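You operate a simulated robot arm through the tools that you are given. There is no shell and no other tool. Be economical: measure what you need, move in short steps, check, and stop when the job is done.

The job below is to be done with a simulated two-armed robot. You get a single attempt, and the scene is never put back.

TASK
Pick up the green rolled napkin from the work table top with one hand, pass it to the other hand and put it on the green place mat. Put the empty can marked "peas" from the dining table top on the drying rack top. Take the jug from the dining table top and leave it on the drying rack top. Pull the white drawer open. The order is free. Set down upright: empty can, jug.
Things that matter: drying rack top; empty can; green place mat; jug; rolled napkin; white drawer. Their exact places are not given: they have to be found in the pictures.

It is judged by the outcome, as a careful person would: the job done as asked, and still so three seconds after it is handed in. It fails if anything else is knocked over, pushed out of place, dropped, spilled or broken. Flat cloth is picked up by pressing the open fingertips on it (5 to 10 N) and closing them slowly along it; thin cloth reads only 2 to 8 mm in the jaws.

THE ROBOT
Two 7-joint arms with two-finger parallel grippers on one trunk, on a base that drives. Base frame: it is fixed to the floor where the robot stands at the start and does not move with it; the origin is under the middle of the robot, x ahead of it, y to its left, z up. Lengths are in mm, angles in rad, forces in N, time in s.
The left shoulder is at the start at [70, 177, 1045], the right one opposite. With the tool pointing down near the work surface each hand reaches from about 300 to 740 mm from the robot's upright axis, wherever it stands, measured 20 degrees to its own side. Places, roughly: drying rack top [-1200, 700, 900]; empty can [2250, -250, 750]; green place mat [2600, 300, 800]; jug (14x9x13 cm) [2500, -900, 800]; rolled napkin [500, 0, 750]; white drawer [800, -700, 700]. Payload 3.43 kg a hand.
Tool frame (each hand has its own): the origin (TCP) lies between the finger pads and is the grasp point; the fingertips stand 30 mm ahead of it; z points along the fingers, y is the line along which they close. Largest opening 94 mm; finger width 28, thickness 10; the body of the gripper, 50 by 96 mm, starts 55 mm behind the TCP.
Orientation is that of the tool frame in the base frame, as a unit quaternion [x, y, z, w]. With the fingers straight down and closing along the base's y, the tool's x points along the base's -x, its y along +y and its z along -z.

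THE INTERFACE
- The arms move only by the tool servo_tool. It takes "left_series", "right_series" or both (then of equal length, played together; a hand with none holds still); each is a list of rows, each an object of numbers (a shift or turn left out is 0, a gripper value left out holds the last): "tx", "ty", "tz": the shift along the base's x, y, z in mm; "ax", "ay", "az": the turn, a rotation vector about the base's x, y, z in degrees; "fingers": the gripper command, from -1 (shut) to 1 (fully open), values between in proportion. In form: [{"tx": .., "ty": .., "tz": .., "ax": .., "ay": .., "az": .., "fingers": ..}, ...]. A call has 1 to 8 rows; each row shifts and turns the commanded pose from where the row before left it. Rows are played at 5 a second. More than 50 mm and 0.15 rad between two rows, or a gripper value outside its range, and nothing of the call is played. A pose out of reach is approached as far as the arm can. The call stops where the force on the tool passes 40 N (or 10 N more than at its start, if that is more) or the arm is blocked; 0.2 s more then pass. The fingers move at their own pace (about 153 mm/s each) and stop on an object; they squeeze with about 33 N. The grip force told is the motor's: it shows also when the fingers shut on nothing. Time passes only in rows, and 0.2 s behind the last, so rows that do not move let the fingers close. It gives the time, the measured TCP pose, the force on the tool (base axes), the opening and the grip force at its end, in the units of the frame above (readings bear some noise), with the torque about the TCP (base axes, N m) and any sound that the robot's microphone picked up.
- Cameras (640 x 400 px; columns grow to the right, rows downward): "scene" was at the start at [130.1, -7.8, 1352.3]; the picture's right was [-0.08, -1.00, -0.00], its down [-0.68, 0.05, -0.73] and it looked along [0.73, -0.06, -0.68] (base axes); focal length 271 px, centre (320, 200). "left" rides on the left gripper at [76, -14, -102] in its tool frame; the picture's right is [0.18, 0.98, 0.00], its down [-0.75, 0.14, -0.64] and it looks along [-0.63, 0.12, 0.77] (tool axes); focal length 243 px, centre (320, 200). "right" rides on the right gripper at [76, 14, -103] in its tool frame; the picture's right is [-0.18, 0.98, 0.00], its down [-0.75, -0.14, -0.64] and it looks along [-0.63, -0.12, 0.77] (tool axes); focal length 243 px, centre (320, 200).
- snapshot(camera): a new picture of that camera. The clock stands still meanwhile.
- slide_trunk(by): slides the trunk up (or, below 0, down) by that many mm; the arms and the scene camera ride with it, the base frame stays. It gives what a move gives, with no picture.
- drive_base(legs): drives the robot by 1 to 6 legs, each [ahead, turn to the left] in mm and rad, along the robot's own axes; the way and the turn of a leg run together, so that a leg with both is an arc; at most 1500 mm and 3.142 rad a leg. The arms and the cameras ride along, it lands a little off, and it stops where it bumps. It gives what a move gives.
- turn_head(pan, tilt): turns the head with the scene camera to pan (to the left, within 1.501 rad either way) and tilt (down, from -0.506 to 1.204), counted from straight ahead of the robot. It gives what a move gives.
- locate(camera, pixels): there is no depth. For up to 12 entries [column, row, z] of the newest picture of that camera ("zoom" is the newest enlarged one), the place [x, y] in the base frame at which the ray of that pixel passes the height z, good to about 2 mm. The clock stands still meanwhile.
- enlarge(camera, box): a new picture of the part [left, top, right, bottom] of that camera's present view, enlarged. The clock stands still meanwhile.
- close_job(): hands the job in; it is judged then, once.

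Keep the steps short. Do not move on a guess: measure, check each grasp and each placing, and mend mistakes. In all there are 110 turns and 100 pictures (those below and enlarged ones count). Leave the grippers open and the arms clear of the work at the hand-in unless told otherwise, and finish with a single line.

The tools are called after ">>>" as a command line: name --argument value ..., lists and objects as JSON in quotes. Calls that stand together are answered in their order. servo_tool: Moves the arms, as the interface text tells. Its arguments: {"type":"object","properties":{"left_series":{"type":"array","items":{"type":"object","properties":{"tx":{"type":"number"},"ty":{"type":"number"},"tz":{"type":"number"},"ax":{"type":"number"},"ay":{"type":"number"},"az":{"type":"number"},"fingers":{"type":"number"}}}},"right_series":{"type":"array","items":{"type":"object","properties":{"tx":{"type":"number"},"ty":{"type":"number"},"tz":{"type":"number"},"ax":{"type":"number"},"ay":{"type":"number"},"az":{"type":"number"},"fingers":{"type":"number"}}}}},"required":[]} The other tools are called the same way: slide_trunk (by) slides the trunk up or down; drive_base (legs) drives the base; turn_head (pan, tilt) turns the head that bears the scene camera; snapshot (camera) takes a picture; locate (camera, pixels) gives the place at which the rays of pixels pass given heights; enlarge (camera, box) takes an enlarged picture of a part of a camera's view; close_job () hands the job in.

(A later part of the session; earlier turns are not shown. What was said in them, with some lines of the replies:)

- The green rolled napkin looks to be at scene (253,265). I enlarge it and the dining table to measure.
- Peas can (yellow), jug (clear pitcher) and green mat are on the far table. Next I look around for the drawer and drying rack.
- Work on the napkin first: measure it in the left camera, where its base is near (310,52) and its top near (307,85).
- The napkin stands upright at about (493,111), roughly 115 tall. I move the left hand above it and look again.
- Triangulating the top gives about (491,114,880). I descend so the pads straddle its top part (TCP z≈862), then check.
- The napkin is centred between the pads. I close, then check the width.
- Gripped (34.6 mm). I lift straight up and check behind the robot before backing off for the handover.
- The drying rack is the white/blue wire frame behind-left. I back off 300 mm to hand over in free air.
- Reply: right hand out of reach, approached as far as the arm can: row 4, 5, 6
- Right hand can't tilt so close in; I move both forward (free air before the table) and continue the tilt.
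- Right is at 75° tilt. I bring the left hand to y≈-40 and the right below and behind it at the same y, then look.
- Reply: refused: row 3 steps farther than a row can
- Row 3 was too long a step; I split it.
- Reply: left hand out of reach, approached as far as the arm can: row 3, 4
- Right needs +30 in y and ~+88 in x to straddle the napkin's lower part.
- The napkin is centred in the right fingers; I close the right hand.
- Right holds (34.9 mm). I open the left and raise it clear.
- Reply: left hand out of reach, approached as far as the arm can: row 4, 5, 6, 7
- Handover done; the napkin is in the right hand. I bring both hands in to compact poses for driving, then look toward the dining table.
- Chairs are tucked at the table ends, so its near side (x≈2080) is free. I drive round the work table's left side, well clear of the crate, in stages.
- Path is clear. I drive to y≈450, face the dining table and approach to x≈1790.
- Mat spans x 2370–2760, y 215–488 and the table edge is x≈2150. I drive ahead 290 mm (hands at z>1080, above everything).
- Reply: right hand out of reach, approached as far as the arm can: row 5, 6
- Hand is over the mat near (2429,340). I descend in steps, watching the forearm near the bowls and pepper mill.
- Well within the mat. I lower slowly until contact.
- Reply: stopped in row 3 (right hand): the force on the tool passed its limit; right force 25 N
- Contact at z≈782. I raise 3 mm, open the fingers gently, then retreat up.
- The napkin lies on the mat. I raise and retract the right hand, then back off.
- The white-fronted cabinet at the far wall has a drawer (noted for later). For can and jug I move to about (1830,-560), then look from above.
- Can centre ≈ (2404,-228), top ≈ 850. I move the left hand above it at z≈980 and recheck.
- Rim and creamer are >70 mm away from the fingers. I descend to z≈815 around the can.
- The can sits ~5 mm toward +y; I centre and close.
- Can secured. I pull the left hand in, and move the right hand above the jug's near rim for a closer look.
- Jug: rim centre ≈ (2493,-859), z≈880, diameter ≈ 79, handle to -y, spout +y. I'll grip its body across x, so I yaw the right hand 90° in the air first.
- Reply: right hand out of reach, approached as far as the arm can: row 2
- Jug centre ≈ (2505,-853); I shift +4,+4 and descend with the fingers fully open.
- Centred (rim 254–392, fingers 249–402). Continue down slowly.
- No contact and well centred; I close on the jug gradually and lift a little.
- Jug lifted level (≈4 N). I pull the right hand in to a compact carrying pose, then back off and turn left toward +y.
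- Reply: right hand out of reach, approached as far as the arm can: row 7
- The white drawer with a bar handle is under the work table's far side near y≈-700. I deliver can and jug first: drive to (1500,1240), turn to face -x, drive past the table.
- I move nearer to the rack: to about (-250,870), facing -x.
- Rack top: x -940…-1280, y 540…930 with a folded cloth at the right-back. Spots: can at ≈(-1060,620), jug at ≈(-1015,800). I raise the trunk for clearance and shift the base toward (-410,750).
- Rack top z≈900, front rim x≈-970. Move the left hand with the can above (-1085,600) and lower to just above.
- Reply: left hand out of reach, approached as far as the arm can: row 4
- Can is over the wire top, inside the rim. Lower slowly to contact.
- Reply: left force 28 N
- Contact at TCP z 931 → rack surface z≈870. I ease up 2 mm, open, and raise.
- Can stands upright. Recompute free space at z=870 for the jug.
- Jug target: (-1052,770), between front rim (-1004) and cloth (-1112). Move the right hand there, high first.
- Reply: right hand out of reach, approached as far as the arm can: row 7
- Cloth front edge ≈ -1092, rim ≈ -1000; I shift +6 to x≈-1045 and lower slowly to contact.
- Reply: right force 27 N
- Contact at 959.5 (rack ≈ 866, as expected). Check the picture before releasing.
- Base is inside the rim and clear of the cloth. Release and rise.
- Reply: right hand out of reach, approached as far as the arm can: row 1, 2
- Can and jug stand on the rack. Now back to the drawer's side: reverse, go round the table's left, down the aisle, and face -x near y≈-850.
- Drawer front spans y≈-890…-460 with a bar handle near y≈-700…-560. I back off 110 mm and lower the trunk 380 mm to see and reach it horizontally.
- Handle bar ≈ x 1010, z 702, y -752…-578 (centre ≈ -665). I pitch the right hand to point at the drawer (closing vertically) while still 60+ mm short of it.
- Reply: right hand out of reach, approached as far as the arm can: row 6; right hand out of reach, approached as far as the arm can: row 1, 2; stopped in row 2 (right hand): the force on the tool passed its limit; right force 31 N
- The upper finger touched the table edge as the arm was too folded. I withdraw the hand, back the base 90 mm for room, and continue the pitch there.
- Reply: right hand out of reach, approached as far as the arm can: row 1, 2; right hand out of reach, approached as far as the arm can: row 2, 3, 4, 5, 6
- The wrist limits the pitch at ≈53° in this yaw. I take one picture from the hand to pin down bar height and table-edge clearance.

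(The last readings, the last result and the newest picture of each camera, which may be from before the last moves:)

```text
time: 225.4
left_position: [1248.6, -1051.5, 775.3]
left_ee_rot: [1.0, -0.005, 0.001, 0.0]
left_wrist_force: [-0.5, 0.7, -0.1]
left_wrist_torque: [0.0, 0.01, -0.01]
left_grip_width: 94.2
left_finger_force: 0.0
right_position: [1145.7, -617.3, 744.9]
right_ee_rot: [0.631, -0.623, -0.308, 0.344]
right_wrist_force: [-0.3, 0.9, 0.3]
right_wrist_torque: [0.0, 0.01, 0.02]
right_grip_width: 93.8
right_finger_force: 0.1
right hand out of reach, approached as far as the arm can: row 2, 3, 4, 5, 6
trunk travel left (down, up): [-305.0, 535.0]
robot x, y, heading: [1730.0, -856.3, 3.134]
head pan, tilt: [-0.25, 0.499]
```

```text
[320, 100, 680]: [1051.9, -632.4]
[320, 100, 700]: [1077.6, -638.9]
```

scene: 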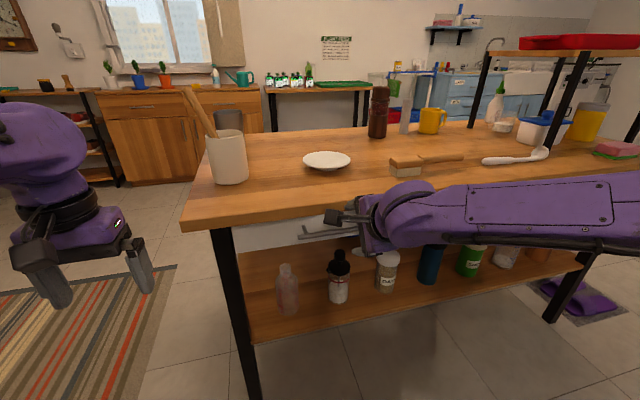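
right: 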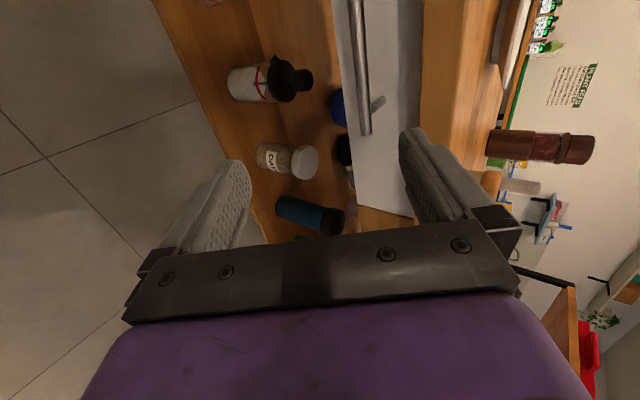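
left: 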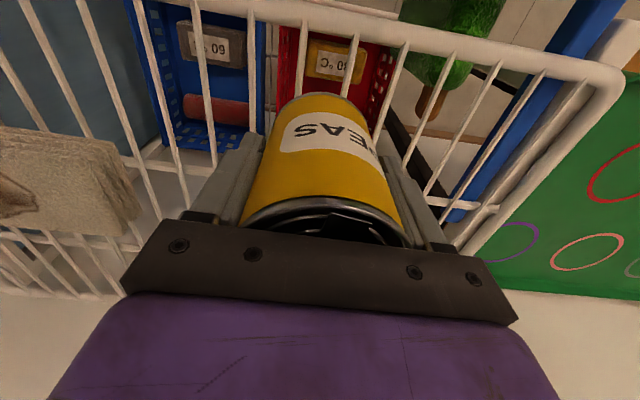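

>>> locate --camera "right" --pixels '[[366, 132, 660], [366, 132, 680], [366, 132, 700], [357, 40, 680], [357, 40, 700], [421, 60, 700], [421, 60, 710], [421, 60, 720], [340, 60, 640], [340, 60, 660], [380, 99, 680], [480, 60, 750]]'

>>> enlarge --camera "scene" --box '[280, 190, 400, 265]'

```text
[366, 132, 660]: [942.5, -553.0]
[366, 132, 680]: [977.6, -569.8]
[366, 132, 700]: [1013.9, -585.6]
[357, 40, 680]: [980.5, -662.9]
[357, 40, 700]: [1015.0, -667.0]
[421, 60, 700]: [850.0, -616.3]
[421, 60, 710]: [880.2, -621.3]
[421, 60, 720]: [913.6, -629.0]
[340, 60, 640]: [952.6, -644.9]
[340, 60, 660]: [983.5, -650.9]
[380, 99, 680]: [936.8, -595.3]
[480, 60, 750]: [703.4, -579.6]
```

```text
5.33 times, centred on (340, 228) of scene
```

zoom: 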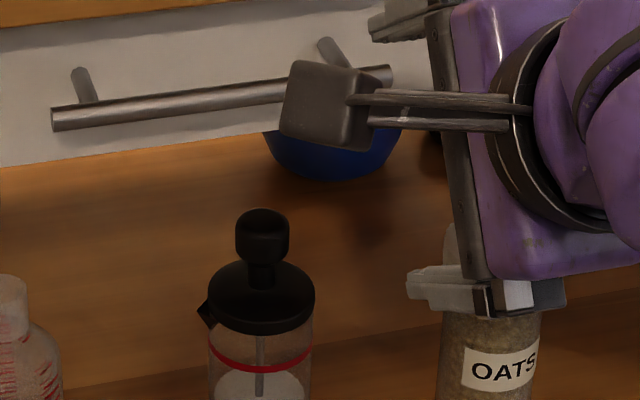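

>>> locate --camera "scene" --pixels '[[353, 204, 680], [353, 204, 700], [290.3, 213, 680], [290.3, 213, 700], [341, 198.4, 680], [341, 198.4, 700], [341, 198.4, 720], [299, 194, 720], [299, 194, 740], [299, 194, 755], [299, 222, 640], [299, 222, 660]]'

>>> locate --camera "right" --pixels '[[380, 98, 690], [380, 98, 700], [380, 98, 710], [421, 60, 740], [421, 60, 750], [421, 60, 760], [342, 60, 670], [342, 60, 650], [365, 132, 695], [365, 132, 705], [365, 132, 690]]'

```text
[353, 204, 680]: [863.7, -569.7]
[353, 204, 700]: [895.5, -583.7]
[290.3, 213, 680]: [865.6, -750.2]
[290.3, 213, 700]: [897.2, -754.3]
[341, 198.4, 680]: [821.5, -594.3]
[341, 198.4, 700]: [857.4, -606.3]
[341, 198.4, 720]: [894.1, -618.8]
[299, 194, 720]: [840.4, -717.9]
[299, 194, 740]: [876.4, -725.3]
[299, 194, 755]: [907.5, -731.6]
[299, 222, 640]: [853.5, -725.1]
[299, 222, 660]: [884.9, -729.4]
```

```text
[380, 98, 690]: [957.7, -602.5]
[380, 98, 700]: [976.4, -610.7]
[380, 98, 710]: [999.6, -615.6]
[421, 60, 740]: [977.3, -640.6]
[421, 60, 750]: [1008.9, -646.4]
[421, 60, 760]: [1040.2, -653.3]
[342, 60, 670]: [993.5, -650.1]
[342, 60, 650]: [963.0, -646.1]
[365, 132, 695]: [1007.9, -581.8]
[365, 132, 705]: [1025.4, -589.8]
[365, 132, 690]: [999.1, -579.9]
```

Bar measured ≈ (1009, 700), 37 mm in front of the drawer, table underside ≈ 750. At the present 35° downward slope the fingers fit. I set the opening to ~40 mm and move to a pre-position in front of the bar's middle.

>>> servo_tool --right_series '[{"ty": -24, "fingers": -0.15}, {"ty": -24, "tx": -10}, {}]'

```text
time: 226.2
left_position: [1247.3, -1051.1, 773.9]
left_ee_rot: [1.0, -0.005, 0.0, 0.0]
left_wrist_force: [-0.2, -0.6, -0.3]
left_wrist_torque: [-0.01, -0.01, -0.01]
left_grip_width: 94.1
left_finger_force: 0.1
right_position: [1136.8, -662.5, 744.3]
right_ee_rot: [0.631, -0.624, -0.307, 0.344]
right_wrist_force: [0.0, -0.4, -0.2]
right_wrist_torque: [0.02, 0.0, 0.01]
right_grip_width: 39.9
right_finger_force: 0.0
trunk travel left (down, up): [-305.0, 535.0]
robot x, y, heading: [1731.0, -853.5, 3.13]
head pan, tilt: [-0.25, 0.499]
```

>>> servo_tool --right_series '[{"tx": -25, "tz": -5}, {"tx": -25, "tz": -5}, {"ay": 6}]'

>>> snapshot --camera "right"

>>> locate --camera "right" --pixels '[[330, 60, 700], [340, 100, 700], [350, 150, 700]]'

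```text
time: 227.0
left_position: [1247.8, -1051.2, 773.1]
left_ee_rot: [1.0, -0.005, 0.0, -0.001]
left_wrist_force: [0.6, 0.4, 0.4]
left_wrist_torque: [0.02, -0.02, 0.02]
left_grip_width: 94.3
left_finger_force: 0.1
right_position: [1086.4, -664.0, 736.7]
right_ee_rot: [0.615, -0.605, -0.341, 0.375]
right_wrist_force: [0.2, 0.2, 0.0]
right_wrist_torque: [0.03, -0.02, -0.03]
right_grip_width: 40.1
right_finger_force: 0.1
trunk travel left (down, up): [-305.0, 535.0]
robot x, y, heading: [1729.5, -853.4, 3.131]
head pan, tilt: [-0.25, 0.499]
```

```text
9 pictures are left
```

right: 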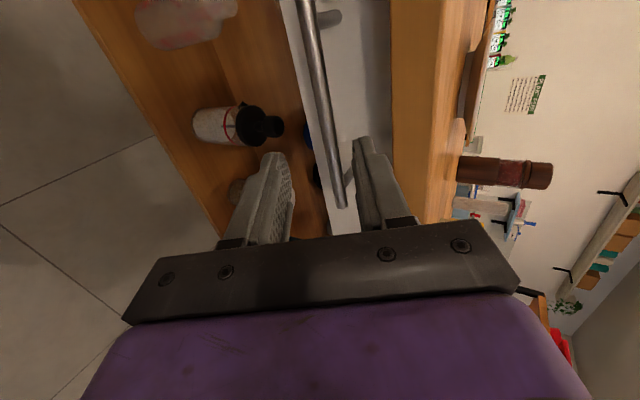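

```text
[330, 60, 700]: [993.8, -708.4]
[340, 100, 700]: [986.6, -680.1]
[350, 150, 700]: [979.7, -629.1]
```

>>> servo_tool --right_series '[{"tx": -8, "ay": 7}, {"tz": -8, "ay": 5}]'

>>> locate --camera "right" --pixels '[[322, 100, 700], [322, 100, 710], [332, 150, 700], [342, 207, 700], [391, 100, 750], [391, 100, 740], [391, 100, 760]]'

```text
time: 227.6
left_position: [1247.2, -1051.1, 774.0]
left_ee_rot: [1.0, -0.005, 0.001, 0.001]
left_wrist_force: [0.6, -0.7, 0.9]
left_wrist_torque: [0.01, 0.0, 0.03]
left_grip_width: 93.8
left_finger_force: 0.1
right_position: [1078.8, -659.0, 735.5]
right_ee_rot: [0.567, -0.566, -0.4, 0.446]
right_wrist_force: [-0.9, -0.5, -0.3]
right_wrist_torque: [0.01, 0.01, -0.03]
right_grip_width: 40.0
right_finger_force: 0.1
trunk travel left (down, up): [-305.0, 535.0]
robot x, y, heading: [1728.5, -857.3, 3.13]
head pan, tilt: [-0.25, 0.499]
```

```text
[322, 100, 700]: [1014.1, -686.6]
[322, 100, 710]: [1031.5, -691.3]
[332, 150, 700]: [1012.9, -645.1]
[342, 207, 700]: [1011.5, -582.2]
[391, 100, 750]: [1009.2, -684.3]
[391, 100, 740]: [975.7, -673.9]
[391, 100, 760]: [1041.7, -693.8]
```

Now pitched to 16° below horizontal. Bar consistently ≈ (1012,700). Align and advance along the tool axis to the bar.

>>> servo_tool --right_series '[{"tz": -15}, {"tx": -15, "tz": -4}, {"tx": -15, "tz": -4}]'

>>> snapshot --camera "right"

```text
time: 228.4
left_position: [1246.6, -1050.0, 774.0]
left_ee_rot: [1.0, -0.006, 0.0, 0.0]
left_wrist_force: [0.6, -0.1, 0.3]
left_wrist_torque: [-0.01, -0.01, -0.01]
left_grip_width: 93.9
left_finger_force: 0.0
right_position: [1047.3, -660.7, 704.6]
right_ee_rot: [0.575, -0.562, -0.403, 0.437]
right_wrist_force: [0.1, 0.3, -0.2]
right_wrist_torque: [0.03, 0.0, 0.0]
right_grip_width: 40.1
right_finger_force: 0.1
trunk travel left (down, up): [-305.0, 535.0]
robot x, y, heading: [1729.6, -853.4, 3.134]
head pan, tilt: [-0.25, 0.499]
```

```text
8 pictures are left
```

right: 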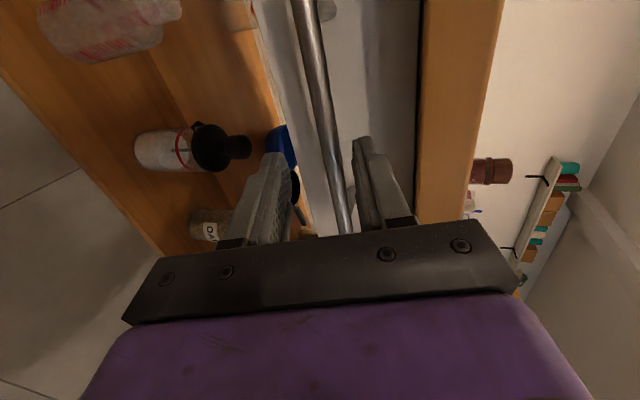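

Bar runs centrally between the fingertips. Advance 27 mm and close.

>>> servo_tool --right_series '[{"tx": -10}, {"tx": -10, "tz": -1}, {"tx": -7}, {"fingers": -0.5}, {"fingers": -1}, {}, {}]'

```text
time: 230.0
left_position: [1247.8, -1051.1, 773.0]
left_ee_rot: [1.0, -0.005, 0.0, -0.001]
left_wrist_force: [-0.4, 0.3, -0.5]
left_wrist_torque: [0.01, 0.0, 0.0]
left_grip_width: 93.9
left_finger_force: 0.1
right_position: [1020.2, -662.9, 703.8]
right_ee_rot: [0.576, -0.562, -0.402, 0.436]
right_wrist_force: [3.1, -0.6, -2.7]
right_wrist_torque: [0.84, -0.05, 0.13]
right_grip_width: 12.0
right_finger_force: 45.3
trunk travel left (down, up): [-305.0, 535.0]
robot x, y, heading: [1729.1, -853.3, 3.132]
head pan, tilt: [-0.25, 0.499]
```

Handle gripped (12 mm). Pull gently along +x.

>>> servo_tool --right_series '[{"tx": 8}, {"tx": 15}, {"tx": 20}, {"tx": 20}, {"tx": 20}]'

```text
time: 231.2
left_position: [1250.0, -1050.7, 774.7]
left_ee_rot: [1.0, -0.005, -0.001, -0.001]
left_wrist_force: [-0.1, -0.4, -0.1]
left_wrist_torque: [0.03, -0.02, 0.0]
left_grip_width: 93.8
left_finger_force: 0.1
right_position: [1103.5, -662.8, 703.9]
right_ee_rot: [0.574, -0.562, -0.403, 0.438]
right_wrist_force: [0.7, 2.7, 11.5]
right_wrist_torque: [1.02, 0.02, -0.02]
right_grip_width: 11.7
right_finger_force: 45.0
trunk travel left (down, up): [-305.0, 535.0]
robot x, y, heading: [1730.7, -851.2, 3.133]
head pan, tilt: [-0.25, 0.499]
```

Drawer moves (83 mm). Continue with the base backing 110 mm, keeping the arm pose.

>>> drive_base --legs '[[-110, 0]]'

>>> snapshot --camera "scene"

```text
time: 232.4
left_position: [1360.8, -1052.8, 774.3]
left_ee_rot: [1.0, -0.004, -0.002, -0.001]
left_wrist_force: [-0.5, -0.6, 0.3]
left_wrist_torque: [0.01, 0.04, 0.0]
left_grip_width: 94.1
left_finger_force: 0.3
right_position: [1214.9, -663.7, 703.9]
right_ee_rot: [0.574, -0.562, -0.404, 0.438]
right_wrist_force: [1.3, 12.3, 19.2]
right_wrist_torque: [1.36, 0.14, -0.26]
right_grip_width: 12.1
right_finger_force: 45.0
trunk travel left (down, up): [-305.0, 535.0]
robot x, y, heading: [1841.6, -857.2, 3.134]
head pan, tilt: [-0.25, 0.499]
```

```text
7 pictures are left
```

scene: 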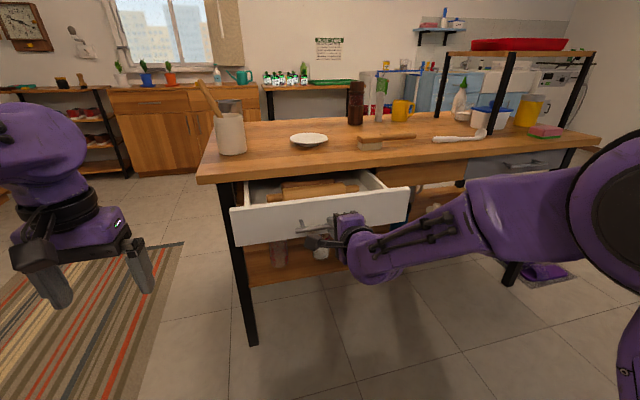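

Drawer is ~195 mm open. I pull a little further with the arm, watching for the stop.

>>> servo_tool --right_series '[{"tx": 12}, {"tx": 12}, {"tx": 12}, {"tx": 12}]'

```text
time: 233.4
left_position: [1360.2, -1052.2, 774.7]
left_ee_rot: [1.0, -0.005, -0.001, -0.001]
left_wrist_force: [0.0, 0.3, 0.2]
left_wrist_torque: [0.01, -0.02, -0.01]
left_grip_width: 93.8
left_finger_force: 0.3
right_position: [1263.5, -663.8, 704.1]
right_ee_rot: [0.575, -0.56, -0.404, 0.438]
right_wrist_force: [0.7, 0.1, 14.7]
right_wrist_torque: [1.1, 0.01, 1.13]
right_grip_width: 11.9
right_finger_force: 45.3
trunk travel left (down, up): [-305.0, 535.0]
robot x, y, heading: [1838.6, -855.4, 3.133]
head pan, tilt: [-0.25, 0.499]
```

>>> servo_tool --right_series '[{"tx": 10}, {"tx": 10}, {"tx": 10}, {}]'

```text
time: 234.4
left_position: [1360.8, -1054.4, 774.4]
left_ee_rot: [1.0, -0.005, -0.001, -0.001]
left_wrist_force: [-0.5, 0.7, -0.3]
left_wrist_torque: [0.01, 0.05, 0.01]
left_grip_width: 94.1
left_finger_force: 0.1
right_position: [1293.1, -663.0, 704.9]
right_ee_rot: [0.574, -0.561, -0.404, 0.438]
right_wrist_force: [0.8, -3.4, 17.2]
right_wrist_torque: [1.17, 0.14, 0.03]
right_grip_width: 11.7
right_finger_force: 45.8
trunk travel left (down, up): [-305.0, 535.0]
robot x, y, heading: [1842.0, -852.8, 3.131]
head pan, tilt: [-0.25, 0.499]
```

Open ≈ 273 mm. Release: open the fingers and withdraw straight back.

>>> servo_tool --right_series '[{"fingers": -0.5}, {"fingers": -0.15}, {}, {"tx": 12, "tz": 3}, {"tx": 12, "tz": 3}, {"tx": 12, "tz": 3}, {"tx": 12, "tz": 3}]'

>>> snapshot --camera "right"

```text
time: 236.0
left_position: [1359.0, -1052.8, 773.1]
left_ee_rot: [1.0, -0.004, 0.001, -0.001]
left_wrist_force: [0.0, 0.5, -0.1]
left_wrist_torque: [0.04, -0.02, -0.01]
left_grip_width: 93.9
left_finger_force: 0.2
right_position: [1339.4, -664.1, 715.1]
right_ee_rot: [0.575, -0.562, -0.403, 0.438]
right_wrist_force: [-0.3, -0.7, -0.1]
right_wrist_torque: [0.0, -0.02, 0.01]
right_grip_width: 40.2
right_finger_force: 0.1
trunk travel left (down, up): [-305.0, 535.0]
robot x, y, heading: [1841.3, -856.7, 3.127]
head pan, tilt: [-0.25, 0.499]
```

```text
6 pictures are left
```

right: 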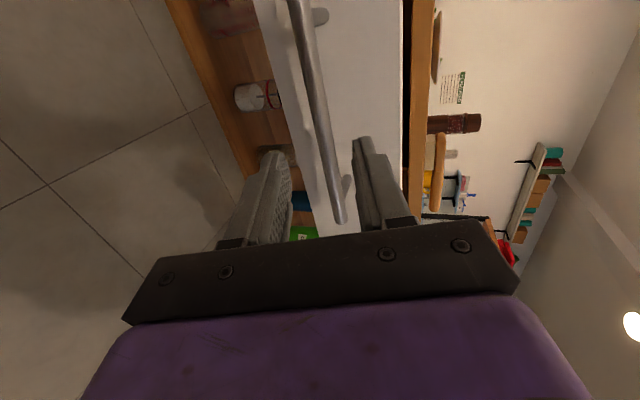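

Clear of the handle. Raise the trunk and open the hand fully, then a final look.

>>> servo_tool --right_series '[{"tx": 12}, {"fingers": 1, "tx": 8}, {}]'

>>> slide_trunk --by 300

>>> snapshot --camera "scene"

```text
time: 236.8
left_position: [1358.6, -1053.6, 774.8]
left_ee_rot: [1.0, -0.005, 0.0, -0.001]
left_wrist_force: [-0.2, 0.7, -0.3]
left_wrist_torque: [-0.01, 0.0, -0.02]
left_grip_width: 93.9
left_finger_force: 0.0
right_position: [1348.2, -665.9, 717.9]
right_ee_rot: [0.575, -0.563, -0.403, 0.437]
right_wrist_force: [-0.7, -0.4, -0.9]
right_wrist_torque: [0.03, 0.01, 0.0]
right_grip_width: 94.2
right_finger_force: 0.1
right hand out of reach, approached as far as the arm can: row 1, 2
trunk travel left (down, up): [-305.0, 535.0]
robot x, y, heading: [1842.6, -856.6, 3.134]
head pan, tilt: [-0.25, 0.499]
```

```text
time: 239.8
left_position: [1359.3, -1053.3, 1074.5]
left_ee_rot: [1.0, -0.004, 0.0, -0.001]
left_wrist_force: [-0.3, 0.3, 0.1]
left_wrist_torque: [0.01, 0.0, 0.01]
left_grip_width: 94.0
left_finger_force: 0.1
right_position: [1348.1, -665.1, 1018.4]
right_ee_rot: [0.576, -0.562, -0.403, 0.436]
right_wrist_force: [0.1, -0.5, -0.3]
right_wrist_torque: [0.01, 0.03, -0.01]
right_grip_width: 94.1
right_finger_force: 0.0
trunk travel left (down, up): [-605.0, 235.0]
robot x, y, heading: [1843.9, -856.5, 3.138]
head pan, tilt: [-0.25, 0.499]
```

```text
5 pictures are left
```

scene: 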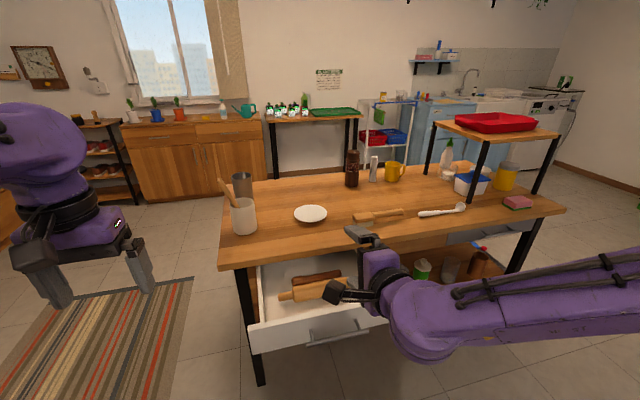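

The drawer stands open and the table is undisturbed. One check of the rack in the distance.

>>> enlarge --camera "scene" --box '[340, 70, 440, 140]'

```text
5.71 times, centred on (390, 105) of scene
```

zoom: 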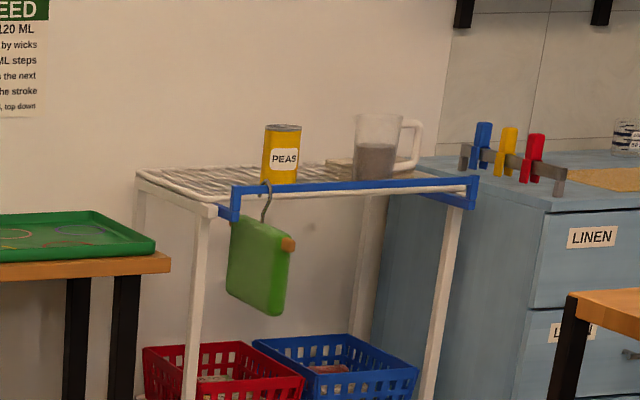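

Can and jug both stand upright on the rack, the napkin is on the mat, and the drawer is open. I hand the job in.

>>> close_job

```text
The job is handed in.
```

The job is done and handed in: the napkin was passed from the left hand to the right and lies on the green mat, the peas can and jug stand upright on the drying rack, and the white drawer is pulled open about 270 mm (I did not look at the mat again after leaving it).
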